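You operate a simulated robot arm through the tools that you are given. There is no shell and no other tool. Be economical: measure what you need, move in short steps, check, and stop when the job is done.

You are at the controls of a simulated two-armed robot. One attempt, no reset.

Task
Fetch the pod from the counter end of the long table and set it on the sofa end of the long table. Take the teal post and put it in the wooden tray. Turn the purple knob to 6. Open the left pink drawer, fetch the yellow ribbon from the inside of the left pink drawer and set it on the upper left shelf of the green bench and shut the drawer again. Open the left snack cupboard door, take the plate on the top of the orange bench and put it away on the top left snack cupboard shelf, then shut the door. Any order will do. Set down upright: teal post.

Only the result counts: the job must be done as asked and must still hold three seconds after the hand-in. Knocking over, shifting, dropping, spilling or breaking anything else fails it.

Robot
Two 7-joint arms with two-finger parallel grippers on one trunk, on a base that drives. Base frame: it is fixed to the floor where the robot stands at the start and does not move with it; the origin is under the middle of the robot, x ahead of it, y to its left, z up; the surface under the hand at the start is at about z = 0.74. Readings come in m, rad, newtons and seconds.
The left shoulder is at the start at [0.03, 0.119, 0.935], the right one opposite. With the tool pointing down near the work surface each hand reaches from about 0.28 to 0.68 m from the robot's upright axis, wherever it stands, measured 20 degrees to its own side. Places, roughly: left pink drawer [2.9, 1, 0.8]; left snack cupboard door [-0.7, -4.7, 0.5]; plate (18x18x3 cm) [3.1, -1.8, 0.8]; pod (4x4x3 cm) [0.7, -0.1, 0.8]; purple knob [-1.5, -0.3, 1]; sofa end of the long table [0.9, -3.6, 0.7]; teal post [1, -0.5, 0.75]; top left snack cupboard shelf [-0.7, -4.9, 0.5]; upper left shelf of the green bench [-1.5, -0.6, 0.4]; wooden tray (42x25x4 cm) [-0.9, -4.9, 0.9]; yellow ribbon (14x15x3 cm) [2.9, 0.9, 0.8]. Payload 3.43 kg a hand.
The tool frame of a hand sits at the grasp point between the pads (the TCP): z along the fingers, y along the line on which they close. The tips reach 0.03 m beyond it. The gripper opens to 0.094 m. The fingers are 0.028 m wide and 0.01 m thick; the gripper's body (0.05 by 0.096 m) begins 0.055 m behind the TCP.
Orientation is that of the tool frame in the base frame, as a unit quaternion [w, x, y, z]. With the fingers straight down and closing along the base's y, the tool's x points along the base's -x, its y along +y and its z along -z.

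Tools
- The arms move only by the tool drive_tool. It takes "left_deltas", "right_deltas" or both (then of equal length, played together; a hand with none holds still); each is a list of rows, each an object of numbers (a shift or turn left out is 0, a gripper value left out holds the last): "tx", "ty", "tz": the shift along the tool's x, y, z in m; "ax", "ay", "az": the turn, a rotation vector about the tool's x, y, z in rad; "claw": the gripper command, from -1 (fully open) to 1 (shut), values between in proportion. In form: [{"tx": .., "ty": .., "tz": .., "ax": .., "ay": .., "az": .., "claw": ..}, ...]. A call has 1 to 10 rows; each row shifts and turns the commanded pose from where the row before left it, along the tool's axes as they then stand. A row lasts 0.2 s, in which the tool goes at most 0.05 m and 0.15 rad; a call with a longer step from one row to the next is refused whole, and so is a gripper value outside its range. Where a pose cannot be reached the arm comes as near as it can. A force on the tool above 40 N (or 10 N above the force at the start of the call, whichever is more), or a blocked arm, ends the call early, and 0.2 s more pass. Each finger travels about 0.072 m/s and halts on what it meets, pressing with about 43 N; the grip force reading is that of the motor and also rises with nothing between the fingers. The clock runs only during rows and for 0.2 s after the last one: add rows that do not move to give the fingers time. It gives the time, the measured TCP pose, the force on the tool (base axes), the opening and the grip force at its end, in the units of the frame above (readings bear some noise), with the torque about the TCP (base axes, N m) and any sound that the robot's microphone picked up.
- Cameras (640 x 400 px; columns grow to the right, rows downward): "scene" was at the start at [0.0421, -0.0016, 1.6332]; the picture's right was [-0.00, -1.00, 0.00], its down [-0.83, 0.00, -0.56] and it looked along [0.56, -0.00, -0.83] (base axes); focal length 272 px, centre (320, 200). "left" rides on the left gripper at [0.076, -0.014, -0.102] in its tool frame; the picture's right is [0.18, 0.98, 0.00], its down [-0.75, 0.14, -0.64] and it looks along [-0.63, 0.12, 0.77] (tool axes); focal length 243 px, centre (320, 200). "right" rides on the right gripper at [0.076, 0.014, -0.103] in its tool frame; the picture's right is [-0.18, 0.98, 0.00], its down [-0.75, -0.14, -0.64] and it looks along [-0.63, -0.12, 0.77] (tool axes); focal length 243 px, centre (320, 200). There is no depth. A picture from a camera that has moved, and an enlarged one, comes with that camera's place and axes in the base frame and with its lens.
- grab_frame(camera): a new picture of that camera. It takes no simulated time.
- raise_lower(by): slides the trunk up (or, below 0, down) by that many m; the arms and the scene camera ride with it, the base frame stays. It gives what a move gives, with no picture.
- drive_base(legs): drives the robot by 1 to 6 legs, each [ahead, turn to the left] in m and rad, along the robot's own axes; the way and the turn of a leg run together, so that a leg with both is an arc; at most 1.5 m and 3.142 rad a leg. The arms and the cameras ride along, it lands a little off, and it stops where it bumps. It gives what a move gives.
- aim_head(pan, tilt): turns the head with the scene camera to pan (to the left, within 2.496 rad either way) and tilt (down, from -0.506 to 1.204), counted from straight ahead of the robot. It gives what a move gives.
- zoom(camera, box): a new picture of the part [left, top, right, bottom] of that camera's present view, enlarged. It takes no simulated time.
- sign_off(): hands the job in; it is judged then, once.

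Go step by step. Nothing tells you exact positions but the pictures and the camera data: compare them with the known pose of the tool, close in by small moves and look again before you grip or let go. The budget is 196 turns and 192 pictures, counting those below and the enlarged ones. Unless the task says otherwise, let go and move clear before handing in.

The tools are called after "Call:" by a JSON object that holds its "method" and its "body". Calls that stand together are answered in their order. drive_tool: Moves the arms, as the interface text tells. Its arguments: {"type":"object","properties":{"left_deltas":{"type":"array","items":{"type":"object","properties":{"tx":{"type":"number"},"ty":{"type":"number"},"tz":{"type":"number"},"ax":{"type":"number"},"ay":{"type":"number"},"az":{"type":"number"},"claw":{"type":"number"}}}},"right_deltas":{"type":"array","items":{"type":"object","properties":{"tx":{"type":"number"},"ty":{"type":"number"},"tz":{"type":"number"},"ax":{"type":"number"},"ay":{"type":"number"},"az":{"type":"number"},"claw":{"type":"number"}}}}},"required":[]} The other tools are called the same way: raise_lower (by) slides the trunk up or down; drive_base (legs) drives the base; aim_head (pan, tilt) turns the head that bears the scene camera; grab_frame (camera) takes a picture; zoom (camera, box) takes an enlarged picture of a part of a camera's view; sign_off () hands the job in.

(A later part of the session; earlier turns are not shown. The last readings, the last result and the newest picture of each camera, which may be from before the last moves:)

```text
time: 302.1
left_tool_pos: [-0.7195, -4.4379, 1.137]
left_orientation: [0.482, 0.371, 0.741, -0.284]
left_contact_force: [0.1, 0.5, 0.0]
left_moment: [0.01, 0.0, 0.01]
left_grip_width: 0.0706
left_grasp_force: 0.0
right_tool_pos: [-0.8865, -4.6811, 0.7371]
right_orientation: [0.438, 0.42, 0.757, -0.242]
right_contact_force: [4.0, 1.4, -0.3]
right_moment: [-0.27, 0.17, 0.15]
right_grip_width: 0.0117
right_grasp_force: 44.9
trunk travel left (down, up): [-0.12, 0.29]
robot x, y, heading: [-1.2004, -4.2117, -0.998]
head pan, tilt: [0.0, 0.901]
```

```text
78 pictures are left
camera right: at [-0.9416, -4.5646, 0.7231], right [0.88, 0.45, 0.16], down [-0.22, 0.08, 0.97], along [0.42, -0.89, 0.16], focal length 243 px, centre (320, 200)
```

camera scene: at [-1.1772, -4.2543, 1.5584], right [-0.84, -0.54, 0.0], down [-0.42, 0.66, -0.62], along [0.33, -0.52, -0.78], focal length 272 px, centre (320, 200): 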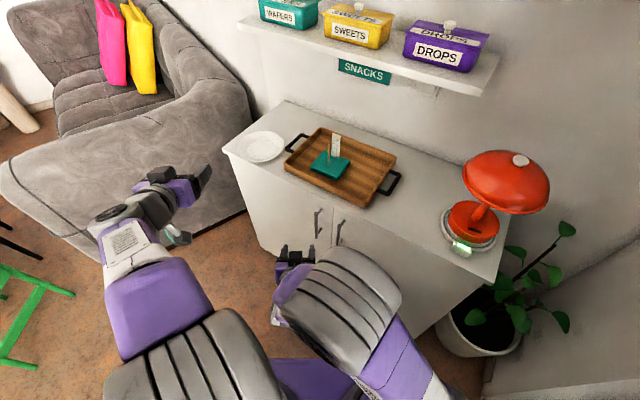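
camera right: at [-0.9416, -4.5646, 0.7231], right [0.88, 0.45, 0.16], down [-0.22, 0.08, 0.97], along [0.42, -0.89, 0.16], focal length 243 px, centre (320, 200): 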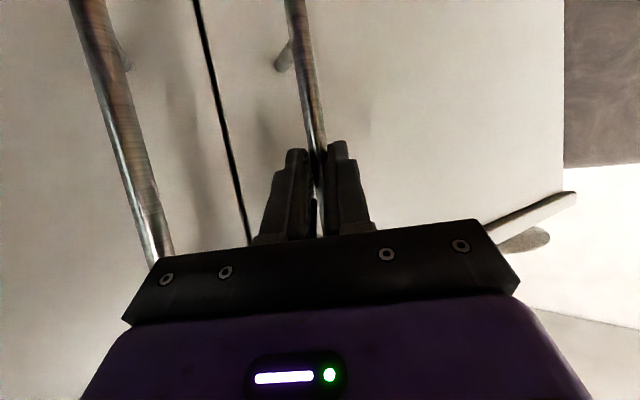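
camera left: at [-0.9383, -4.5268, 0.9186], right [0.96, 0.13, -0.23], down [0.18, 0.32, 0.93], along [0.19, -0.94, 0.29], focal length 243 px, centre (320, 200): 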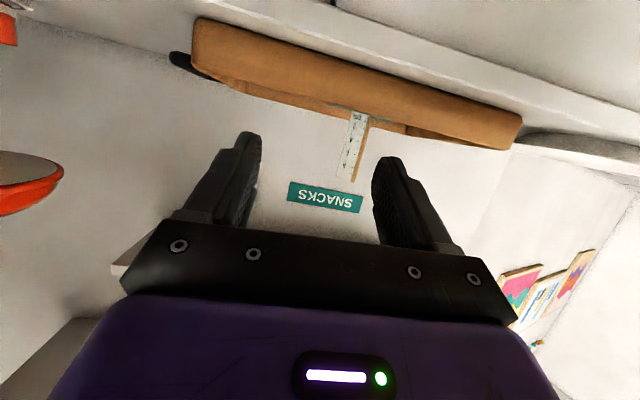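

The handle is gripped. I'll pull along the door's arc while yawing with it, starting with 20°.

Call:
{"method": "drive_tool", "body": {"right_deltas": [{"tx": 0.0151, "ty": 0.0254, "tz": -0.0264, "ax": 0.0758, "az": 0.0434}, {"tx": 0.0151, "ty": 0.0254, "tz": -0.0264, "ax": 0.0758, "az": 0.0434}, {"tx": 0.0151, "ty": 0.0254, "tz": -0.0264, "ax": 0.0758, "az": 0.0434}, {"tx": 0.0151, "ty": 0.0254, "tz": -0.0264, "ax": 0.0758, "az": 0.0434}, {}]}}

Call:
{"method": "grab_frame", "body": {"camera": "scene"}}

```text
time: 303.1
left_tool_pos: [-0.7173, -4.4378, 1.136]
left_orientation: [0.482, 0.37, 0.742, -0.283]
left_contact_force: [-0.6, -0.3, -1.3]
left_moment: [-0.03, -0.02, 0.01]
left_grip_width: 0.0705
left_grasp_force: 0.0
right_tool_pos: [-0.8389, -4.527, 0.738]
right_orientation: [0.396, 0.539, 0.677, -0.307]
right_contact_force: [17.6, -8.0, -12.9]
right_moment: [0.04, 0.63, 0.56]
right_grip_width: 0.0118
right_grasp_force: 44.6
trunk travel left (down, up): [-0.12, 0.29]
robot x, y, heading: [-1.2017, -4.2094, -0.999]
head pan, tilt: [0.0, 0.901]
stopped in row 5 (right hand): the force on the tool passed its limit at 46 N (the readings are from after the stop); the commanded pose is now the measured one
```

```text
77 pictures are left
camera scene: at [-1.1737, -4.2566, 1.5582], right [-0.84, -0.54, 0.0], down [-0.42, 0.66, -0.62], along [0.33, -0.52, -0.78], focal length 272 px, centre (320, 200)
```

scene: 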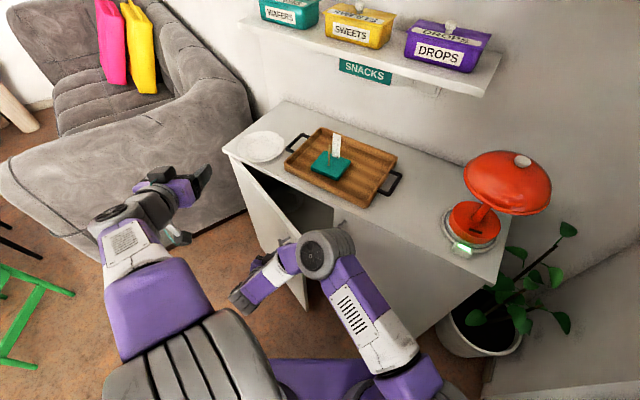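

The door is open about 20°. I'll relieve the side load slightly and continue pulling.

Call:
{"method": "drive_tool", "body": {"right_deltas": [{"ty": 0.006}, {"tx": 0.0145, "ty": 0.027, "tz": -0.024, "ax": 0.0758, "az": 0.0434}, {"tx": 0.0145, "ty": 0.027, "tz": -0.024, "ax": 0.0758, "az": 0.0434}, {"tx": 0.0145, "ty": 0.027, "tz": -0.024, "ax": 0.0758, "az": 0.0434}, {"tx": 0.0145, "ty": 0.027, "tz": -0.024, "ax": 0.0758, "az": 0.0434}, {}]}}

Call:
{"method": "grab_frame", "body": {"camera": "scene"}}

```text
time: 304.3
left_tool_pos: [-0.7195, -4.4379, 1.1371]
left_orientation: [0.482, 0.371, 0.741, -0.284]
left_contact_force: [-0.5, 1.0, -0.1]
left_moment: [0.01, -0.02, 0.01]
left_grip_width: 0.0703
left_grasp_force: 0.1
right_tool_pos: [-0.76, -4.418, 0.7387]
right_orientation: [0.344, 0.636, 0.586, -0.366]
right_contact_force: [9.0, -8.1, -7.4]
right_moment: [0.06, 0.51, 0.45]
right_grip_width: 0.0118
right_grasp_force: 45.0
right hand out of reach, approached as far as the arm can: row 5
trunk travel left (down, up): [-0.12, 0.29]
robot x, y, heading: [-1.2009, -4.2147, -1.005]
head pan, tilt: [0.0, 0.901]
stopped in row 5 (right hand): the force on the tool passed its limit at 50 N (the readings are from after the stop); the commanded pose is now the measured one
```

```text
76 pictures are left
camera scene: at [-1.1761, -4.2554, 1.5584], right [-0.84, -0.54, 0.0], down [-0.42, 0.66, -0.62], along [0.33, -0.52, -0.78], focal length 272 px, centre (320, 200)
```

scene: 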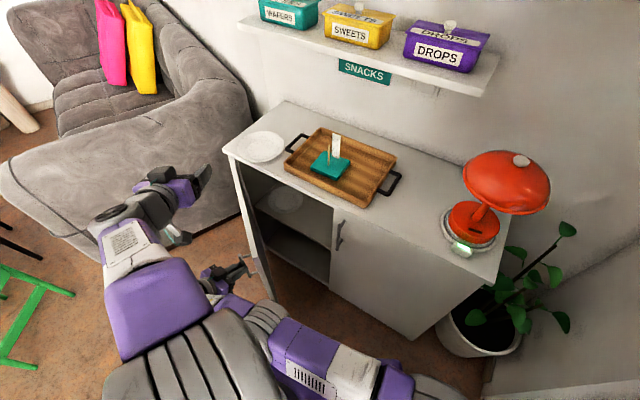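

The door is open about 45°, showing a top shelf that already holds a plate. I'll release the handle and back the hand off.

Call:
{"method": "drive_tool", "body": {"right_deltas": [{"claw": 0.2}, {"claw": -0.4}, {"claw": -0.4}, {"tz": -0.04}, {"tz": -0.04}, {}]}}

Call:
{"method": "grab_frame", "body": {"camera": "scene"}}

Call:
{"method": "zoom", "body": {"camera": "scene", "box": [220, 140, 380, 300]}}

```text
time: 305.9
left_tool_pos: [-0.7197, -4.4379, 1.1379]
left_orientation: [0.481, 0.371, 0.742, -0.283]
left_contact_force: [0.0, -0.1, 0.2]
left_moment: [-0.01, 0.0, -0.03]
left_grip_width: 0.0708
left_grasp_force: 0.1
right_tool_pos: [-0.7563, -4.3903, 0.784]
right_orientation: [0.321, 0.671, 0.557, -0.369]
right_contact_force: [0.4, 0.5, -0.7]
right_moment: [0.0, -0.01, 0.0]
right_grip_width: 0.0659
right_grasp_force: 0.1
trunk travel left (down, up): [-0.12, 0.29]
robot x, y, heading: [-1.2021, -4.2139, -1.002]
head pan, tilt: [0.0, 0.901]
stopped in row 6 (right hand): the arm was blocked; the commanded pose is now the measured one
```

```text
75 pictures are left
camera scene: at [-1.1761, -4.2549, 1.5584], right [-0.84, -0.54, 0.0], down [-0.42, 0.66, -0.62], along [0.33, -0.52, -0.78], focal length 272 px, centre (320, 200)
```

scene: 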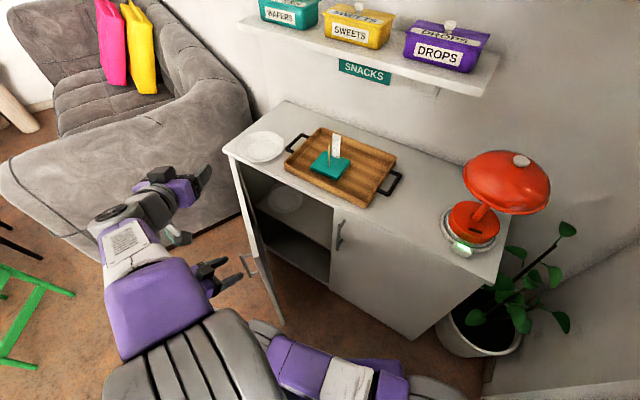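

```text
2.50 times, centred on (300, 220) of scene
camera zoom: at [-1.1761, -4.2549, 1.5584], right [-0.84, -0.54, 0.0], down [-0.42, 0.66, -0.62], along [0.33, -0.52, -0.78], focal length 679 px, centre (370, 150)
```

zoom: 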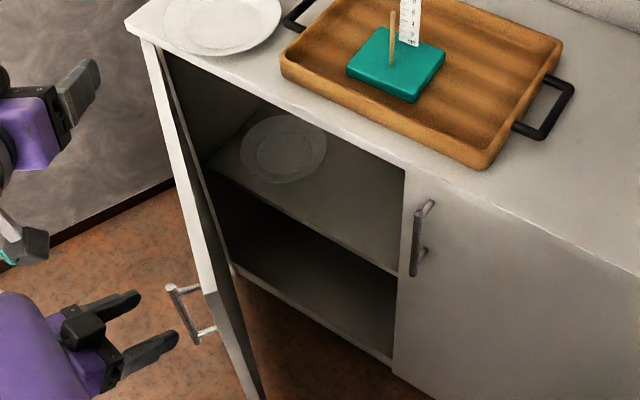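

The door stays open at about 60°. I'll swing it wider from the inside by moving the right hand around the door's free edge and pushing left.

Call:
{"method": "drive_tool", "body": {"right_deltas": [{"ty": -0.045, "claw": 1}, {"ty": -0.045}, {"ty": -0.045}, {"ty": -0.045}, {"tz": 0.045}, {"tz": 0.045}, {"tz": 0.045}, {"tz": 0.03}, {}]}}

Call:
{"method": "zoom", "body": {"camera": "scene", "box": [200, 140, 400, 320]}}

```text
time: 307.1
left_tool_pos: [-0.7187, -4.4372, 1.1369]
left_orientation: [0.481, 0.369, 0.741, -0.288]
left_contact_force: [0.0, 0.5, -1.2]
left_moment: [0.0, -0.02, -0.02]
left_grip_width: 0.0704
left_grasp_force: 0.0
right_tool_pos: [-0.9474, -4.4282, 0.7554]
right_orientation: [0.276, 0.714, 0.522, -0.377]
right_contact_force: [0.3, -1.0, -0.7]
right_moment: [0.01, -0.02, 0.01]
right_grip_width: 0.0001
right_grasp_force: 33.1
right hand out of reach, approached as far as the arm can: row 1
trunk travel left (down, up): [-0.12, 0.29]
robot x, y, heading: [-1.2016, -4.2157, -0.998]
head pan, tilt: [0.0, 0.901]
stopped in row 5 (right hand): the arm was blocked; the commanded pose is now the measured one
```

```text
2.22 times, centred on (300, 230) of scene
camera zoom: at [-1.1762, -4.255, 1.5584], right [-0.84, -0.54, 0.0], down [-0.42, 0.66, -0.62], along [0.33, -0.52, -0.78], focal length 604 px, centre (364, 133)
```

zoom: 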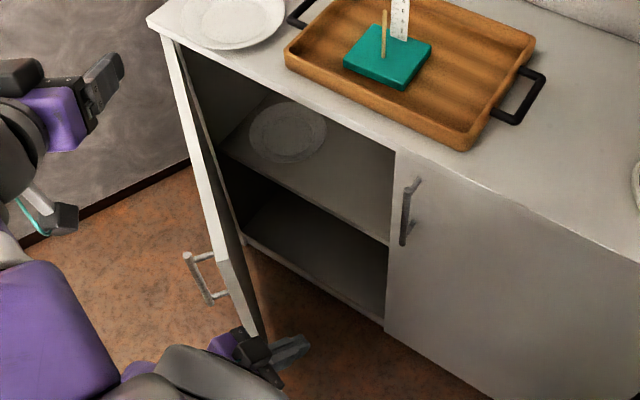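

Call:
{"method": "grab_frame", "body": {"camera": "right"}}

Call:
{"method": "grab_frame", "body": {"camera": "scene"}}

```text
72 pictures are left
camera right: at [-0.8948, -4.3076, 0.7507], right [0.9, -0.4, 0.15], down [-0.1, 0.14, 0.98], along [-0.41, -0.91, 0.09], focal length 243 px, centre (320, 200)
```

right: 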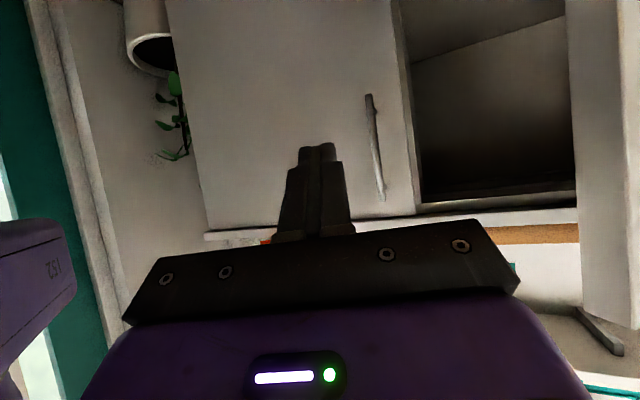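

```text
71 pictures are left
camera scene: at [-1.1762, -4.255, 1.5584], right [-0.84, -0.54, 0.0], down [-0.42, 0.66, -0.62], along [0.33, -0.52, -0.78], focal length 272 px, centre (320, 200)
```

scene: 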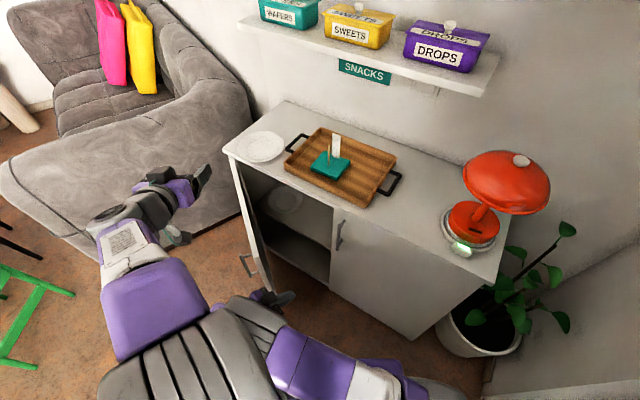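

The right elbow is pressed against the left arm. I'll raise and un-yaw the right hand to recover a clean posture.

Call:
{"method": "drive_tool", "body": {"right_deltas": [{"tx": -0.0347, "tz": -0.02, "ty": -0.02}, {"tx": -0.0347, "tz": -0.02, "ty": -0.02}, {"tx": -0.0347, "tz": -0.02, "ax": -0.0758, "az": -0.0434}, {"tx": -0.0347, "tz": -0.02, "ax": -0.0758, "az": -0.0434}, {"tx": -0.03, "tz": -0.017, "ax": -0.0758, "az": -0.0434}, {"ax": -0.0758, "az": -0.0434}, {"ax": -0.0758, "az": -0.0434}, {"ax": -0.0758, "az": -0.0434}, {"ax": -0.0758, "az": -0.0434}]}}

Call:
{"method": "grab_frame", "body": {"camera": "scene"}}

```text
time: 307.8
left_tool_pos: [-0.7212, -4.4389, 1.1384]
left_orientation: [0.481, 0.37, 0.74, -0.291]
left_contact_force: [0.2, 0.3, 0.0]
left_moment: [0.02, -0.04, -0.02]
left_grip_width: 0.0704
left_grasp_force: 0.0
right_tool_pos: [-1.0148, -4.4674, 0.8149]
right_orientation: [0.215, 0.751, 0.476, -0.403]
right_contact_force: [-0.4, -1.0, -0.6]
right_moment: [0.0, -0.02, -0.02]
right_grip_width: 0.0
right_grasp_force: 33.0
trunk travel left (down, up): [-0.12, 0.29]
robot x, y, heading: [-1.2027, -4.2166, -1.006]
head pan, tilt: [0.0, 0.901]
stopped in row 3 (right hand): the arm was blocked; the commanded pose is now the measured one
```

```text
70 pictures are left
camera scene: at [-1.1762, -4.2548, 1.5584], right [-0.84, -0.54, 0.0], down [-0.42, 0.66, -0.62], along [0.33, -0.52, -0.78], focal length 272 px, centre (320, 200)
```

scene: 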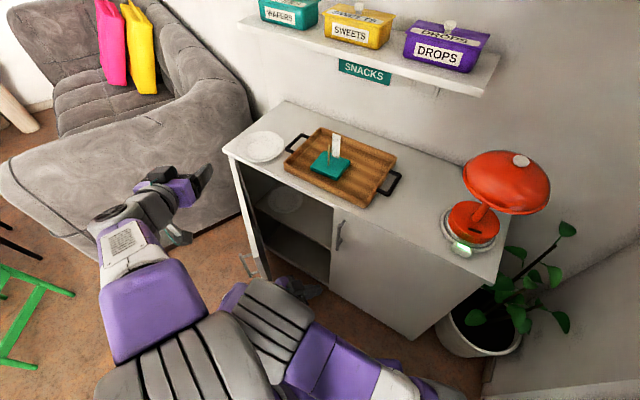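

Call:
{"method": "drive_tool", "body": {"left_deltas": [{"tx": -0.037, "tz": -0.015}, {"tx": -0.037, "tz": -0.015}, {"tx": -0.037, "tz": -0.015}, {"tx": -0.014, "tz": 0.035}, {"tx": -0.014, "tz": 0.035}, {"tx": -0.014, "tz": 0.035}, {}]}}

Call:
{"method": "drive_tool", "body": {"right_deltas": [{"tx": -0.0347, "tz": -0.02}, {"tx": -0.0347, "tz": -0.02}, {"tx": -0.0347, "tz": -0.02}, {"tx": -0.03, "tz": 0.01, "ax": -0.0758, "az": -0.0434}, {"ax": -0.0758, "az": -0.0434}, {"ax": -0.0758, "az": -0.0434}, {"ax": -0.0758, "az": -0.0434}, {"ax": -0.0758, "az": -0.0434}, {}]}}

Call:
{"method": "grab_frame", "body": {"camera": "scene"}}

```text
time: 309.4
left_tool_pos: [-0.6451, -4.5301, 1.2612]
left_orientation: [0.48, 0.37, 0.74, -0.291]
left_contact_force: [0.3, 0.8, 0.3]
left_moment: [0.0, 0.01, 0.0]
left_grip_width: 0.0705
left_grasp_force: 0.0
right_tool_pos: [-1.0148, -4.4681, 0.8169]
right_orientation: [0.215, 0.751, 0.476, -0.404]
right_contact_force: [-0.1, 0.2, -0.6]
right_moment: [-0.02, 0.01, 0.0]
right_grip_width: 0.0
right_grasp_force: 32.9
trunk travel left (down, up): [-0.12, 0.29]
robot x, y, heading: [-1.2009, -4.2147, -1.007]
head pan, tilt: [0.0, 0.901]
```

```text
time: 311.4
left_tool_pos: [-0.6469, -4.5318, 1.2609]
left_orientation: [0.481, 0.37, 0.74, -0.29]
left_contact_force: [0.0, 1.1, -0.6]
left_moment: [-0.01, 0.0, 0.0]
left_grip_width: 0.0706
left_grasp_force: 0.0
right_tool_pos: [-1.0237, -4.5055, 0.9543]
right_orientation: [0.308, 0.641, 0.622, -0.327]
right_contact_force: [-0.4, 0.2, -0.3]
right_moment: [-0.02, 0.0, -0.02]
right_grip_width: 0.0
right_grasp_force: 33.8
trunk travel left (down, up): [-0.12, 0.29]
robot x, y, heading: [-1.2002, -4.2137, -1.0]
head pan, tilt: [0.0, 0.901]
```

```text
69 pictures are left
camera scene: at [-1.176, -4.2548, 1.5584], right [-0.84, -0.54, 0.0], down [-0.42, 0.66, -0.62], along [0.33, -0.52, -0.78], focal length 272 px, centre (320, 200)
```

scene: 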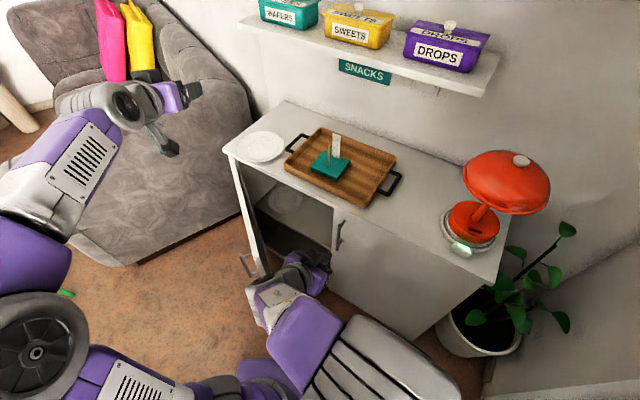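

Both arms now have clean postures. I'll lower the right hand inside the door edge and push left.

Call:
{"method": "drive_tool", "body": {"right_deltas": [{"tx": 0.025, "tz": 0.0335}, {"tx": 0.025, "tz": 0.0335}, {"tx": 0.025, "tz": 0.0335}, {"tx": 0.025, "tz": 0.0335}, {"tx": 0.025, "tz": 0.0335}, {"ty": 0.045}, {"ty": 0.045}, {"ty": 0.045}, {"ty": 0.045}, {"ty": 0.045}]}}

Call:
{"method": "grab_frame", "body": {"camera": "scene"}}

```text
time: 312.7
left_tool_pos: [-0.6414, -4.5244, 1.2614]
left_orientation: [0.48, 0.363, 0.743, -0.295]
left_contact_force: [-0.1, 1.2, 0.2]
left_moment: [-0.01, -0.01, -0.01]
left_grip_width: 0.0706
left_grasp_force: 0.0
right_tool_pos: [-0.9844, -4.5581, 0.7784]
right_orientation: [0.32, 0.68, 0.604, -0.265]
right_contact_force: [0.8, -0.9, -0.3]
right_moment: [0.03, 0.01, 0.0]
right_grip_width: 0.0001
right_grasp_force: 32.7
trunk travel left (down, up): [-0.12, 0.29]
robot x, y, heading: [-1.2035, -4.213, -1.003]
head pan, tilt: [0.0, 0.901]
stopped in row 6 (right hand): the arm was blocked; the commanded pose is now the measured one
```

```text
68 pictures are left
camera scene: at [-1.1757, -4.255, 1.5584], right [-0.84, -0.54, 0.0], down [-0.42, 0.66, -0.62], along [0.33, -0.52, -0.78], focal length 272 px, centre (320, 200)
```

scene: 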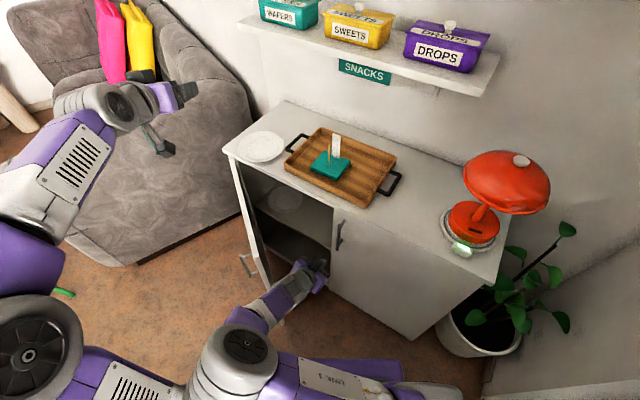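

The elbow conflict comes from the hand being too far left of its shoulder. I'll turn the base left so the door is in front of the right arm.

Call:
{"method": "drive_base", "body": {"legs": [[0, 0.6]]}}

Call:
{"method": "drive_tool", "body": {"right_deltas": [{"ty": -0.045}, {"ty": -0.045}, {"ty": -0.03}, {}]}}

Call:
{"method": "aim_head", "body": {"pan": -0.4, "tilt": 0.9}}

Call:
{"method": "grab_frame", "body": {"camera": "scene"}}

```text
time: 314.8
left_tool_pos: [-0.5668, -4.1475, 1.2607]
left_orientation: [0.547, 0.125, 0.817, -0.137]
left_contact_force: [1.1, 0.1, -0.9]
left_moment: [-0.01, -0.02, 0.02]
left_grip_width: 0.0704
left_grasp_force: 0.1
right_tool_pos: [-0.8254, -4.3708, 0.7795]
right_orientation: [0.385, 0.466, 0.781, -0.157]
right_contact_force: [0.0, -0.3, 0.2]
right_moment: [0.03, -0.02, 0.02]
right_grip_width: 0.0002
right_grasp_force: 32.9
trunk travel left (down, up): [-0.12, 0.29]
robot x, y, heading: [-1.2077, -4.2165, -0.389]
head pan, tilt: [0.0, 0.901]
```

```text
time: 315.3
left_tool_pos: [-0.565, -4.1396, 1.2631]
left_orientation: [0.548, 0.115, 0.816, -0.142]
left_contact_force: [0.1, 0.3, 0.3]
left_moment: [0.04, -0.03, 0.0]
left_grip_width: 0.0705
left_grasp_force: 0.0
right_tool_pos: [-0.8721, -4.4022, 0.782]
right_orientation: [0.331, 0.564, 0.752, -0.086]
right_contact_force: [0.5, 0.5, -0.1]
right_moment: [-0.01, 0.0, -0.04]
right_grip_width: 0.0001
right_grasp_force: 33.1
trunk travel left (down, up): [-0.12, 0.29]
robot x, y, heading: [-1.2021, -4.216, -0.386]
head pan, tilt: [0.0, 0.901]
stopped in row 2 (right hand): the arm was blocked; the commanded pose is now the measured one
```

```text
time: 316.2
left_tool_pos: [-0.5666, -4.1405, 1.263]
left_orientation: [0.548, 0.117, 0.816, -0.143]
left_contact_force: [0.5, 0.3, 0.1]
left_moment: [0.0, 0.01, 0.01]
left_grip_width: 0.0705
left_grasp_force: 0.0
right_tool_pos: [-0.8713, -4.4032, 0.782]
right_orientation: [0.33, 0.565, 0.751, -0.086]
right_contact_force: [0.9, -0.2, -0.6]
right_moment: [-0.02, -0.02, 0.01]
right_grip_width: 0.0
right_grasp_force: 32.5
trunk travel left (down, up): [-0.12, 0.29]
robot x, y, heading: [-1.2007, -4.2131, -0.387]
head pan, tilt: [-0.4, 0.901]
```

```text
67 pictures are left
camera scene: at [-1.1752, -4.2587, 1.5584], right [-0.71, -0.71, 0.0], down [-0.55, 0.56, -0.62], along [0.44, -0.44, -0.78], focal length 272 px, centre (320, 200)
```

scene: 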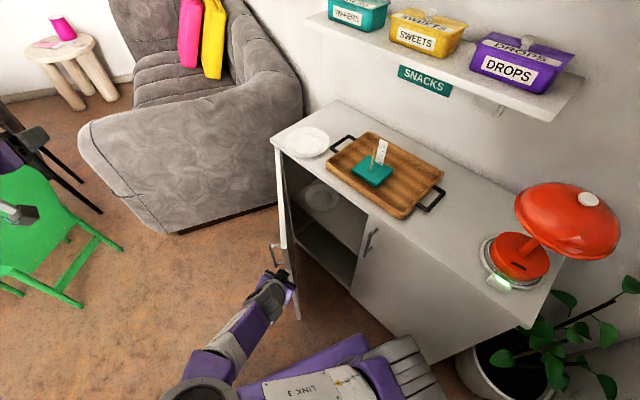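

The door is open only about 38°. A vertical hand entering the gap from above is a better way to swing it. I'll raise the right hand and make it vertical.

Call:
{"method": "drive_tool", "body": {"right_deltas": [{"tx": -0.0237, "ty": 0.0098, "tz": -0.0306}, {"tx": -0.0237, "ty": 0.0098, "tz": -0.0306}, {"tx": -0.0237, "ty": 0.0098, "tz": -0.0306}, {"tx": -0.0237, "ty": 0.0098, "tz": -0.0306}, {"tx": -0.0237, "ty": 0.0098, "tz": -0.0306}, {"tx": -0.0237, "ty": 0.0098, "tz": -0.0306}, {"ax": 0.0046, "ay": 0.1012, "az": -0.0944}, {"ax": 0.0046, "ay": 0.1012, "az": -0.0944}, {"ax": 0.0046, "ay": 0.1012, "az": -0.0944}, {"ax": 0.0046, "ay": 0.1012, "az": -0.0944}]}}

Call:
{"method": "drive_tool", "body": {"right_deltas": [{"ax": 0.0046, "ay": 0.1012, "az": -0.0944}, {"ax": 0.0046, "ay": 0.1012, "az": -0.0944}, {"ax": 0.0046, "ay": 0.1012, "az": -0.0944}, {}]}}

Call:
{"method": "grab_frame", "body": {"camera": "scene"}}

```text
time: 317.4
left_tool_pos: [-0.5652, -4.1411, 1.2622]
left_orientation: [0.548, 0.118, 0.816, -0.143]
left_contact_force: [-0.1, -0.9, 0.0]
left_moment: [0.01, -0.03, -0.03]
left_grip_width: 0.0704
left_grasp_force: 0.1
right_tool_pos: [-0.8846, -4.4679, 0.953]
right_orientation: [0.299, 0.626, 0.707, -0.137]
right_contact_force: [0.2, 0.0, -0.3]
right_moment: [0.0, -0.01, -0.01]
right_grip_width: 0.0002
right_grasp_force: 32.7
trunk travel left (down, up): [-0.12, 0.29]
robot x, y, heading: [-1.1995, -4.209, -0.382]
head pan, tilt: [-0.4, 0.901]
stopped in row 6 (right hand): the arm was blocked; the commanded pose is now the measured one
```

```text
time: 318.4
left_tool_pos: [-0.565, -4.1402, 1.2621]
left_orientation: [0.547, 0.117, 0.817, -0.142]
left_contact_force: [-0.3, -0.7, -0.3]
left_moment: [-0.01, 0.0, 0.01]
left_grip_width: 0.0704
left_grasp_force: 0.0
right_tool_pos: [-0.8846, -4.4681, 0.9551]
right_orientation: [0.162, 0.535, 0.825, -0.087]
right_contact_force: [0.3, 0.3, -0.5]
right_moment: [0.02, 0.0, 0.04]
right_grip_width: 0.0002
right_grasp_force: 33.2
trunk travel left (down, up): [-0.12, 0.29]
robot x, y, heading: [-1.2033, -4.2156, -0.392]
head pan, tilt: [-0.4, 0.901]
```

```text
66 pictures are left
camera scene: at [-1.1752, -4.2582, 1.5584], right [-0.71, -0.71, 0.0], down [-0.55, 0.56, -0.62], along [0.44, -0.44, -0.78], focal length 272 px, centre (320, 200)
```

scene: 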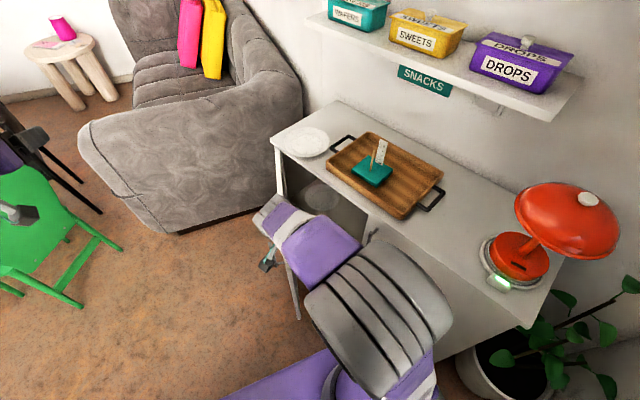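

Call:
{"method": "drive_tool", "body": {"right_deltas": [{"ax": -0.0143, "ay": 0.0731, "az": -0.1085}, {"ax": -0.0143, "ay": 0.0731, "az": -0.1085}, {"ax": -0.0143, "ay": 0.0731, "az": -0.1085}, {"ax": -0.0143, "ay": 0.0731, "az": -0.1085}, {"ax": -0.0143, "ay": 0.0731, "az": -0.1085}, {"tx": -0.0275, "ty": -0.0268}, {"tx": -0.0275, "ty": -0.0268}, {"tx": -0.0275, "ty": -0.0268}, {"tx": -0.0275, "ty": -0.0268}, {}]}}

Call:
{"method": "grab_frame", "body": {"camera": "right"}}

```text
time: 320.6
left_tool_pos: [-0.5651, -4.1401, 1.2626]
left_orientation: [0.547, 0.116, 0.817, -0.142]
left_contact_force: [-0.1, 0.4, 0.2]
left_moment: [-0.01, -0.04, 0.03]
left_grip_width: 0.0705
left_grasp_force: 0.0
right_tool_pos: [-0.8573, -4.6194, 0.9541]
right_orientation: [0.001, 0.297, 0.955, -0.001]
right_contact_force: [0.2, 0.8, 0.1]
right_moment: [-0.01, 0.0, -0.02]
right_grip_width: 0.0
right_grasp_force: 33.3
trunk travel left (down, up): [-0.12, 0.29]
robot x, y, heading: [-1.2013, -4.2192, -0.382]
head pan, tilt: [-0.4, 0.901]
```

```text
65 pictures are left
camera right: at [-0.9123, -4.5619, 1.0566], right [0.71, 0.71, 0.0], down [0.54, -0.54, 0.64], along [0.45, -0.46, -0.77], focal length 243 px, centre (320, 200)
```

right: 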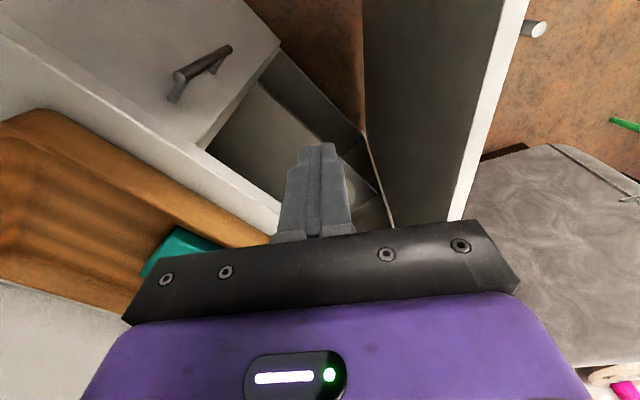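

Fingers are directly over the gap. I'll go down and push the door outward.

Call:
{"method": "drive_tool", "body": {"right_deltas": [{"tz": 0.045}, {"tz": 0.045}, {"tz": 0.045}, {"tz": 0.035}, {"ty": 0.04}, {"ty": 0.04}, {"ty": 0.04}, {"ty": 0.04}, {"ty": 0.03, "tx": -0.03}, {"ty": 0.03, "tx": -0.03}]}}

Call:
{"method": "grab_frame", "body": {"camera": "scene"}}

```text
time: 322.8
left_tool_pos: [-0.5647, -4.14, 1.2626]
left_orientation: [0.547, 0.117, 0.817, -0.142]
left_contact_force: [0.0, 0.2, 0.0]
left_moment: [0.01, -0.03, -0.02]
left_grip_width: 0.0703
left_grasp_force: 0.1
right_tool_pos: [-0.6796, -4.4723, 0.785]
right_orientation: [0.001, 0.298, 0.955, 0.0]
right_contact_force: [-0.7, 0.0, -0.4]
right_moment: [-0.04, 0.02, -0.04]
right_grip_width: 0.0
right_grasp_force: 32.4
trunk travel left (down, up): [-0.12, 0.29]
robot x, y, heading: [-1.2035, -4.2139, -0.383]
head pan, tilt: [-0.4, 0.901]
```

```text
64 pictures are left
camera scene: at [-1.1743, -4.2583, 1.5584], right [-0.71, -0.71, 0.0], down [-0.55, 0.56, -0.62], along [0.44, -0.44, -0.78], focal length 272 px, centre (320, 200)
```

scene: 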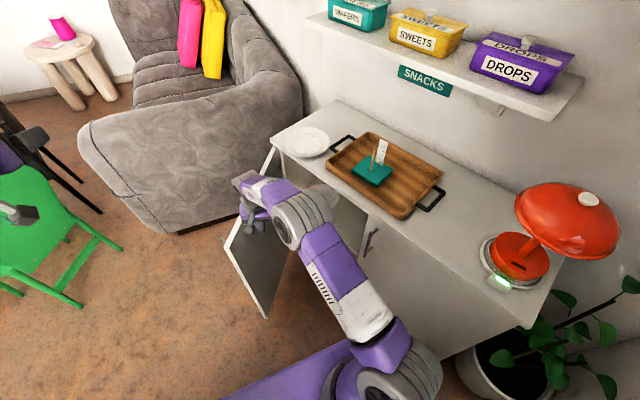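

Call:
{"method": "drive_base", "body": {"legs": [[0.15, 0]]}}

Call:
{"method": "drive_tool", "body": {"right_deltas": [{"ty": 0.035, "tx": -0.015}, {"ty": 0.035, "tx": -0.015}, {"ty": 0.035, "tx": -0.015}, {}]}}

Call:
{"method": "grab_frame", "body": {"camera": "scene"}}

```text
time: 324.1
left_tool_pos: [-0.4317, -4.1926, 1.2626]
left_orientation: [0.548, 0.116, 0.816, -0.141]
left_contact_force: [0.1, 0.4, -0.9]
left_moment: [0.01, -0.02, 0.03]
left_grip_width: 0.0704
left_grasp_force: 0.1
right_tool_pos: [-0.548, -4.5258, 0.7858]
right_orientation: [0.001, 0.296, 0.955, -0.001]
right_contact_force: [0.7, -0.9, 0.1]
right_moment: [0.01, 0.03, 0.01]
right_grip_width: 0.0
right_grasp_force: 33.0
trunk travel left (down, up): [-0.12, 0.29]
robot x, y, heading: [-1.068, -4.2673, -0.389]
head pan, tilt: [-0.4, 0.901]
```

```text
time: 324.8
left_tool_pos: [-0.4324, -4.1937, 1.2629]
left_orientation: [0.547, 0.116, 0.817, -0.142]
left_contact_force: [0.0, 1.0, -0.3]
left_moment: [0.03, 0.07, -0.01]
left_grip_width: 0.0703
left_grasp_force: 0.0
right_tool_pos: [-0.4941, -4.4887, 0.7822]
right_orientation: [-0.009, 0.298, 0.954, -0.003]
right_contact_force: [0.4, -1.1, 6.1]
right_moment: [0.16, -0.22, -0.04]
right_grip_width: 0.0
right_grasp_force: 33.1
right hand out of reach, approached as far as the arm can: row 3
trunk travel left (down, up): [-0.12, 0.29]
robot x, y, heading: [-1.0649, -4.2714, -0.387]
head pan, tilt: [-0.4, 0.901]
stopped in row 3 (right hand): the force on the tool passed its limit at 83 N (the readings are from after the stop); the commanded pose is now the measured one
```

```text
63 pictures are left
camera scene: at [-1.0427, -4.3124, 1.5584], right [-0.71, -0.71, 0.0], down [-0.55, 0.55, -0.62], along [0.44, -0.44, -0.78], focal length 272 px, centre (320, 200)
```

scene: 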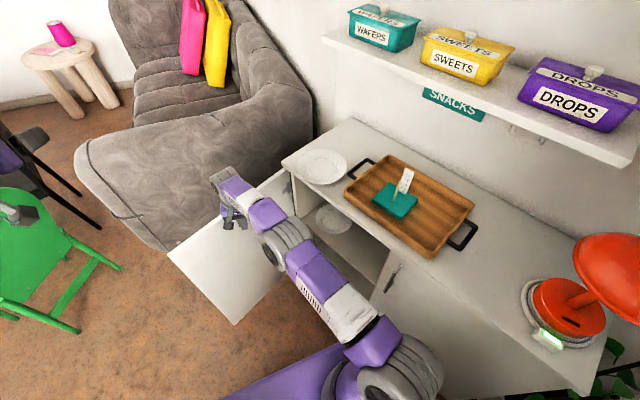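

The door is now open past 90°. I'll lift the right hand clear and reposition the base to pick the plate from the cupboard top.

Call:
{"method": "drive_tool", "body": {"right_deltas": [{"ty": -0.04}, {"ty": -0.03, "tz": -0.03}, {"tz": -0.045}, {"tz": -0.045}, {"tz": -0.045}, {"tz": -0.045}, {"tz": -0.045}, {"tx": 0.045}, {"tx": 0.045}, {"tx": 0.045}]}}

Call:
{"method": "drive_base", "body": {"legs": [[0, 0.58], [0.31, 0], [0, -1.294]]}}

Call:
{"method": "aim_head", "body": {"pan": 0, "tilt": 0.9}}

Call:
{"method": "grab_frame", "body": {"camera": "scene"}}

```text
time: 327.0
left_tool_pos: [-0.4355, -4.1931, 1.2625]
left_orientation: [0.548, 0.115, 0.817, -0.141]
left_contact_force: [0.2, -0.5, -0.2]
left_moment: [0.01, -0.01, 0.0]
left_grip_width: 0.0704
left_grasp_force: 0.1
right_tool_pos: [-0.6556, -4.4677, 1.0359]
right_orientation: [-0.009, 0.298, 0.955, -0.004]
right_contact_force: [-0.4, 0.1, 0.2]
right_moment: [0.0, 0.02, 0.02]
right_grip_width: 0.0
right_grasp_force: 32.6
right hand out of reach, approached as far as the arm can: row 7
trunk travel left (down, up): [-0.12, 0.29]
robot x, y, heading: [-1.0689, -4.2693, -0.38]
head pan, tilt: [-0.4, 0.901]
```

```text
time: 333.3
left_tool_pos: [-0.1765, -4.4584, 1.2627]
left_orientation: [0.492, 0.325, 0.758, -0.28]
left_contact_force: [-0.9, 0.6, 0.2]
left_moment: [-0.02, 0.01, -0.03]
left_grip_width: 0.0706
left_grasp_force: 0.0
right_tool_pos: [-0.5056, -4.5854, 1.0361]
right_orientation: [-0.01, 0.536, 0.844, -0.003]
right_contact_force: [0.1, 0.1, -0.5]
right_moment: [0.0, 0.01, -0.02]
right_grip_width: 0.0
right_grasp_force: 33.4
trunk travel left (down, up): [-0.12, 0.29]
robot x, y, heading: [-0.765, -4.2048, -0.91]
head pan, tilt: [-0.4, 0.901]
stopped in leg 3: the robot was blocked; the commanded pose is now the measured one
```

```text
time: 334.1
left_tool_pos: [-0.1763, -4.4593, 1.2628]
left_orientation: [0.492, 0.325, 0.758, -0.28]
left_contact_force: [-0.6, -0.1, 0.5]
left_moment: [0.01, 0.01, 0.0]
left_grip_width: 0.0705
left_grasp_force: 0.0
right_tool_pos: [-0.5065, -4.5865, 1.0362]
right_orientation: [-0.011, 0.536, 0.844, -0.002]
right_contact_force: [-0.2, -0.2, 0.3]
right_moment: [0.03, 0.02, 0.01]
right_grip_width: 0.0
right_grasp_force: 32.6
trunk travel left (down, up): [-0.12, 0.29]
robot x, y, heading: [-0.7627, -4.2058, -0.915]
head pan, tilt: [0.0, 0.901]
```

```text
62 pictures are left
camera scene: at [-0.7363, -4.2435, 1.5584], right [-0.79, -0.61, 0.0], down [-0.48, 0.62, -0.62], along [0.38, -0.49, -0.78], focal length 272 px, centre (320, 200)
```

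scene: 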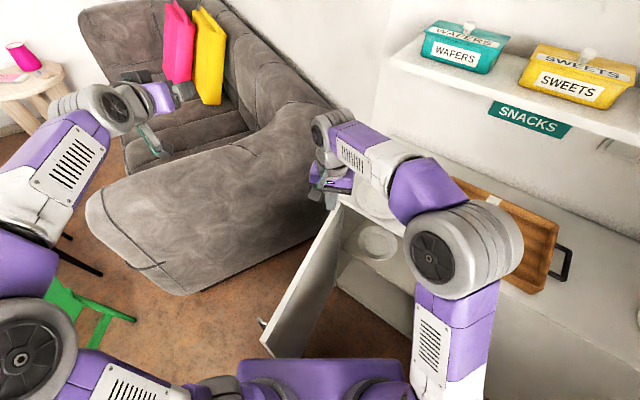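

The base just touched the door, but this pose already suits the right arm for the plate. I'll ease back 3 cm, then roll and pitch the right hand for the rim grasp.

Call:
{"method": "drive_base", "body": {"legs": [[-0.04, 0]]}}

Call:
{"method": "drive_tool", "body": {"right_deltas": [{"az": 0.15, "claw": 0.4}, {"az": 0.15}, {"az": 0.15}, {"az": 0.15}, {"az": 0.15}, {"az": 0.15}, {"az": 0.15}, {"az": 0.15}, {"az": 0.15}, {"az": 0.15}]}}

Call:
{"method": "drive_tool", "body": {"right_deltas": [{"az": 0.07, "ax": -0.1}, {"ax": -0.14}, {"ax": -0.14}, {"ax": -0.14}, {"ax": -0.14}, {"ax": -0.14}, {}]}}

Call:
{"method": "grab_frame", "body": {"camera": "right"}}

Call:
{"method": "grab_frame", "body": {"camera": "scene"}}

```text
time: 335.0
left_tool_pos: [-0.2032, -4.4264, 1.2628]
left_orientation: [0.493, 0.324, 0.758, -0.278]
left_contact_force: [0.4, 0.0, -0.1]
left_moment: [0.01, 0.0, 0.01]
left_grip_width: 0.0705
left_grasp_force: 0.1
right_tool_pos: [-0.5322, -4.5531, 1.0371]
right_orientation: [-0.01, 0.536, 0.844, -0.002]
right_contact_force: [-0.5, 0.5, -0.4]
right_moment: [-0.04, -0.03, 0.02]
right_grip_width: 0.0001
right_grasp_force: 32.5
trunk travel left (down, up): [-0.12, 0.29]
robot x, y, heading: [-0.7884, -4.1781, -0.91]
head pan, tilt: [0.0, 0.901]
```

```text
time: 337.2
left_tool_pos: [-0.2018, -4.4275, 1.2632]
left_orientation: [0.493, 0.324, 0.758, -0.279]
left_contact_force: [-0.3, -0.5, 0.1]
left_moment: [-0.02, -0.04, -0.01]
left_grip_width: 0.0707
left_grasp_force: 0.0
right_tool_pos: [-0.5306, -4.5549, 1.0366]
right_orientation: [-0.006, 0.968, 0.252, -0.009]
right_contact_force: [0.3, -0.3, -0.1]
right_moment: [0.01, 0.02, 0.04]
right_grip_width: 0.0283
right_grasp_force: 0.0
trunk travel left (down, up): [-0.12, 0.29]
robot x, y, heading: [-0.7914, -4.1768, -0.911]
head pan, tilt: [0.0, 0.901]
```

```text
time: 338.8
left_tool_pos: [-0.202, -4.4268, 1.261]
left_orientation: [0.492, 0.324, 0.759, -0.278]
left_contact_force: [0.8, -0.1, -0.1]
left_moment: [0.02, 0.01, -0.01]
left_grip_width: 0.0703
left_grasp_force: 0.1
right_tool_pos: [-0.5298, -4.5549, 1.0356]
right_orientation: [0.374, 0.901, 0.205, 0.079]
right_contact_force: [0.6, 0.2, 0.3]
right_moment: [-0.04, 0.02, 0.01]
right_grip_width: 0.0282
right_grasp_force: 0.0
trunk travel left (down, up): [-0.12, 0.29]
robot x, y, heading: [-0.7876, -4.1768, -0.91]
head pan, tilt: [0.0, 0.901]
```

```text
61 pictures are left
camera right: at [-0.4877, -4.4638, 1.1185], right [0.14, -0.7, 0.7], down [-0.91, 0.18, 0.36], along [-0.38, -0.69, -0.62], focal length 243 px, centre (320, 200)
```

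right: 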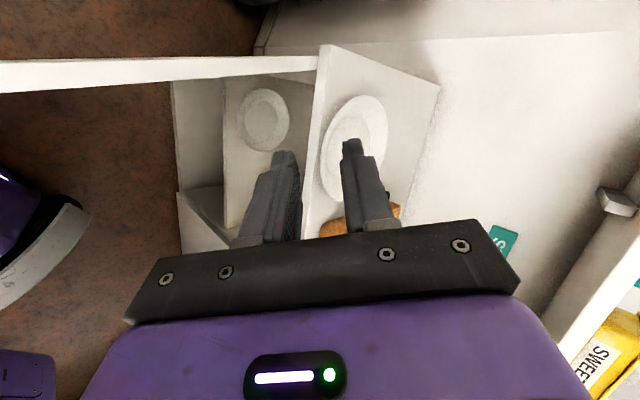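

```text
60 pictures are left
camera scene: at [-0.7609, -4.2123, 1.5584], right [-0.79, -0.61, 0.0], down [-0.48, 0.62, -0.62], along [0.38, -0.49, -0.78], focal length 272 px, centre (320, 200)
```

scene: 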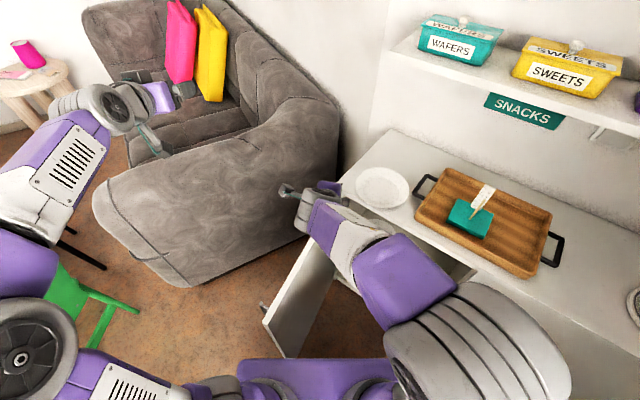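

I have a good view. I'll align laterally with the near rim, then advance partway and check.

Call:
{"method": "drive_tool", "body": {"right_deltas": [{"tx": -0.042, "ty": -0.0078}, {"tx": -0.042, "ty": -0.0078}, {"tx": -0.042, "ty": -0.0078}, {"tz": 0.04}, {"tz": 0.04}, {"tz": 0.03, "claw": 0.52}, {}]}}

Call:
{"method": "grab_frame", "body": {"camera": "right"}}

```text
time: 340.4
left_tool_pos: [-0.2015, -4.4269, 1.2623]
left_orientation: [0.493, 0.324, 0.758, -0.279]
left_contact_force: [-0.4, -0.3, -0.6]
left_moment: [0.07, -0.01, -0.05]
left_grip_width: 0.0704
left_grasp_force: 0.0
right_tool_pos: [-0.6242, -4.6646, 0.9413]
right_orientation: [0.374, 0.901, 0.204, 0.079]
right_contact_force: [0.1, 0.1, -0.3]
right_moment: [0.03, 0.0, 0.01]
right_grip_width: 0.0226
right_grasp_force: 0.1
trunk travel left (down, up): [-0.12, 0.29]
robot x, y, heading: [-0.7903, -4.1721, -0.911]
head pan, tilt: [0.0, 0.901]
```

```text
59 pictures are left
camera right: at [-0.5801, -4.5732, 1.0236], right [0.14, -0.7, 0.7], down [-0.91, 0.18, 0.36], along [-0.38, -0.69, -0.62], focal length 243 px, centre (320, 200)
```

right: 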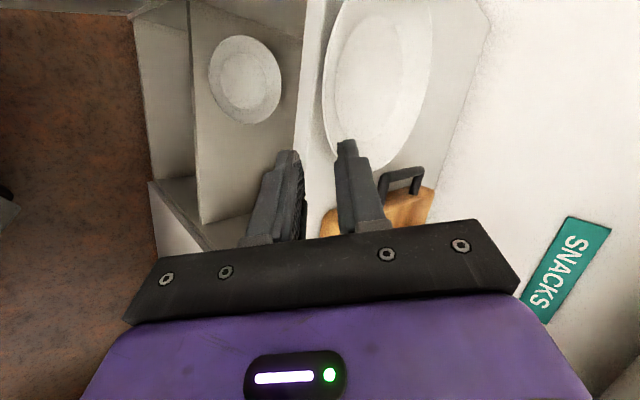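

The line is right. I'll advance onto the rim and close.

Call:
{"method": "drive_tool", "body": {"right_deltas": [{"tx": 0.006, "ty": 0.001, "tz": 0.02}, {"tz": 0.025}, {"tz": 0.02}, {"tz": 0.011}, {}]}}

Call:
{"method": "zoom", "body": {"camera": "right", "box": [220, 0, 460, 250]}}

```text
time: 341.6
left_tool_pos: [-0.2035, -4.4269, 1.2632]
left_orientation: [0.492, 0.323, 0.758, -0.279]
left_contact_force: [-0.9, -0.2, -0.2]
left_moment: [0.02, 0.01, -0.05]
left_grip_width: 0.0705
left_grasp_force: 0.0
right_tool_pos: [-0.5917, -4.7115, 0.8901]
right_orientation: [0.375, 0.901, 0.205, 0.079]
right_contact_force: [-5.6, 5.9, 8.6]
right_moment: [-0.01, 0.18, -0.16]
right_grip_width: 0.0227
right_grasp_force: 0.1
trunk travel left (down, up): [-0.12, 0.29]
robot x, y, heading: [-0.7905, -4.1705, -0.914]
head pan, tilt: [0.0, 0.901]
```

```text
1.60 times, centred on (340, 125) of right
camera zoom: at [-0.5489, -4.6201, 0.9718], right [0.14, -0.7, 0.7], down [-0.91, 0.18, 0.36], along [-0.38, -0.69, -0.62], focal length 388 px, centre (288, 320)
```

zoom: 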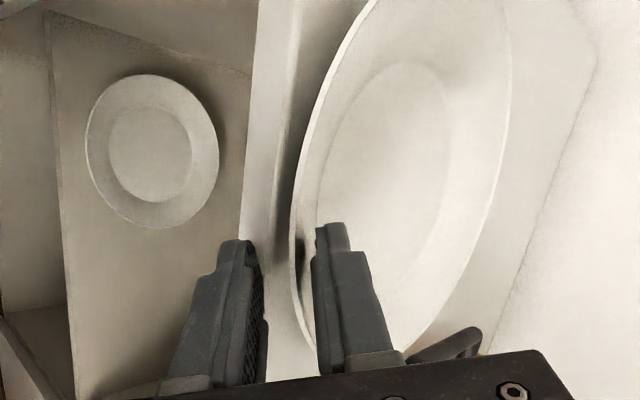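

Call:
{"method": "drive_tool", "body": {"right_deltas": [{"claw": 0.75}, {"claw": 0.9}, {"claw": 1}, {"claw": 1}]}}

Call:
{"method": "zoom", "body": {"camera": "right", "box": [220, 0, 460, 250]}}

```text
time: 342.6
left_tool_pos: [-0.2026, -4.4268, 1.2637]
left_orientation: [0.492, 0.325, 0.757, -0.28]
left_contact_force: [-0.3, -0.5, -0.1]
left_moment: [-0.03, 0.0, 0.0]
left_grip_width: 0.0706
left_grasp_force: 0.0
right_tool_pos: [-0.5902, -4.7133, 0.8923]
right_orientation: [0.379, 0.899, 0.203, 0.081]
right_contact_force: [0.1, -7.8, 27.0]
right_moment: [-1.08, -0.53, -0.15]
right_grip_width: 0.0072
right_grasp_force: 41.8
trunk travel left (down, up): [-0.12, 0.29]
robot x, y, heading: [-0.786, -4.1772, -0.914]
head pan, tilt: [0.0, 0.901]
```

```text
1.60 times, centred on (340, 125) of right
camera zoom: at [-0.5481, -4.6217, 0.9745], right [0.13, -0.7, 0.71], down [-0.92, 0.18, 0.35], along [-0.38, -0.69, -0.62], focal length 388 px, centre (288, 320)
```

zoom: 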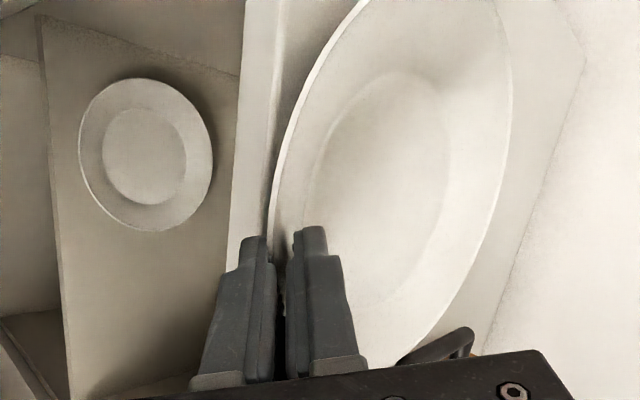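

A deep, firm grip (7 mm). I'll lift and withdraw from over the cupboard.

Call:
{"method": "drive_tool", "body": {"right_deltas": [{"ty": 0.0141, "tz": -0.0141}, {"ty": 0.0212, "tz": -0.0212}, {"ty": 0.0212, "tz": -0.0212}, {"ty": -0.0283, "tz": -0.0283}, {"ty": -0.0283, "tz": -0.0283}, {"ty": -0.0283, "tz": -0.0283}, {}]}}

Call:
{"method": "grab_frame", "body": {"camera": "scene"}}

```text
time: 344.2
left_tool_pos: [-0.2012, -4.4279, 1.2619]
left_orientation: [0.491, 0.325, 0.759, -0.279]
left_contact_force: [-0.2, -0.4, -0.4]
left_moment: [0.0, 0.0, 0.0]
left_grip_width: 0.0705
left_grasp_force: 0.0
right_tool_pos: [-0.6426, -4.6006, 0.9685]
right_orientation: [0.373, 0.901, 0.204, 0.079]
right_contact_force: [0.0, -0.6, -1.2]
right_moment: [0.14, 0.07, 0.0]
right_grip_width: 0.0033
right_grasp_force: 38.1
trunk travel left (down, up): [-0.12, 0.29]
robot x, y, heading: [-0.7874, -4.1745, -0.913]
head pan, tilt: [0.0, 0.901]
```

```text
56 pictures are left
camera scene: at [-0.7604, -4.2127, 1.5584], right [-0.79, -0.61, 0.0], down [-0.48, 0.62, -0.62], along [0.38, -0.49, -0.78], focal length 272 px, centre (320, 200)
```

scene: 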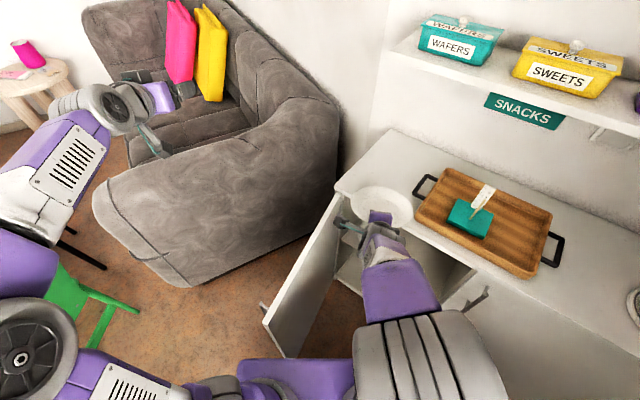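

The plate is held (at the rim again). I'll back off, turn to face the cupboard, and lower the trunk for the shelf; its surface is at z≈0.45 and the existing plate is at (-0.573, -4.885).

Call:
{"method": "drive_base", "body": {"legs": [[-0.15, 0], [0, -0.5]]}}

Call:
{"method": "raise_lower", "body": {"by": -0.115}}

Call:
{"method": "aim_head", "body": {"pan": 0, "tilt": 0.8}}

Call:
{"method": "grab_frame", "body": {"camera": "scene"}}

```text
time: 347.0
left_tool_pos: [-0.4855, -4.5556, 1.2619]
left_orientation: [0.409, 0.5, 0.656, -0.39]
left_contact_force: [0.1, -0.6, 0.2]
left_moment: [0.01, -0.01, 0.02]
left_grip_width: 0.0704
left_grasp_force: 0.0
right_tool_pos: [-0.957, -4.4992, 0.9683]
right_orientation: [0.382, 0.924, -0.022, -0.015]
right_contact_force: [-0.6, -0.7, -1.4]
right_moment: [0.18, -0.03, -0.02]
right_grip_width: 0.0032
right_grasp_force: 38.0
trunk travel left (down, up): [-0.12, 0.29]
robot x, y, heading: [-0.8813, -4.0528, -1.409]
head pan, tilt: [0.0, 0.901]
```

```text
time: 348.5
left_tool_pos: [-0.4863, -4.5568, 1.1477]
left_orientation: [0.408, 0.501, 0.655, -0.391]
left_contact_force: [-0.1, -0.1, 0.2]
left_moment: [0.02, -0.01, 0.02]
left_grip_width: 0.0706
left_grasp_force: 0.0
right_tool_pos: [-0.9557, -4.499, 0.8534]
right_orientation: [0.383, 0.923, -0.022, -0.016]
right_contact_force: [0.1, 0.1, -1.7]
right_moment: [0.2, -0.07, 0.01]
right_grip_width: 0.0033
right_grasp_force: 37.6
trunk travel left (down, up): [-0.005, 0.405]
robot x, y, heading: [-0.8827, -4.0544, -1.408]
head pan, tilt: [0.0, 0.901]
```

```text
time: 349.1
left_tool_pos: [-0.4866, -4.557, 1.1471]
left_orientation: [0.408, 0.501, 0.656, -0.391]
left_contact_force: [0.5, 0.7, 0.4]
left_moment: [-0.03, -0.03, 0.01]
left_grip_width: 0.0704
left_grasp_force: 0.1
right_tool_pos: [-0.9562, -4.5007, 0.8545]
right_orientation: [0.381, 0.924, -0.023, -0.015]
right_contact_force: [-0.1, 1.0, -1.3]
right_moment: [0.19, -0.04, -0.05]
right_grip_width: 0.0031
right_grasp_force: 38.0
trunk travel left (down, up): [-0.005, 0.405]
robot x, y, heading: [-0.8823, -4.0507, -1.408]
head pan, tilt: [0.0, 0.799]
```

```text
55 pictures are left
camera scene: at [-0.8741, -4.1053, 1.4513], right [-0.99, -0.16, 0.0], down [-0.12, 0.71, -0.7], along [0.11, -0.69, -0.72], focal length 272 px, centre (320, 200)
```

scene: 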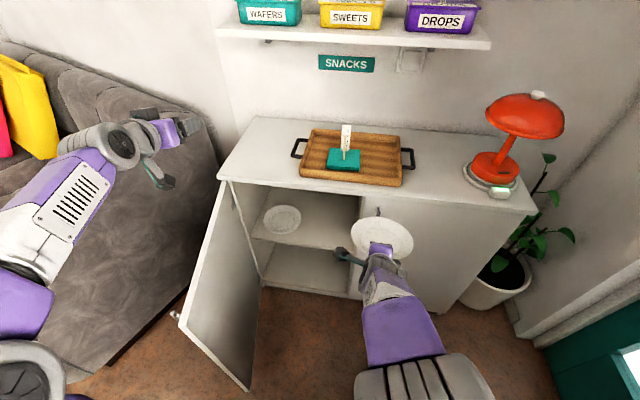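

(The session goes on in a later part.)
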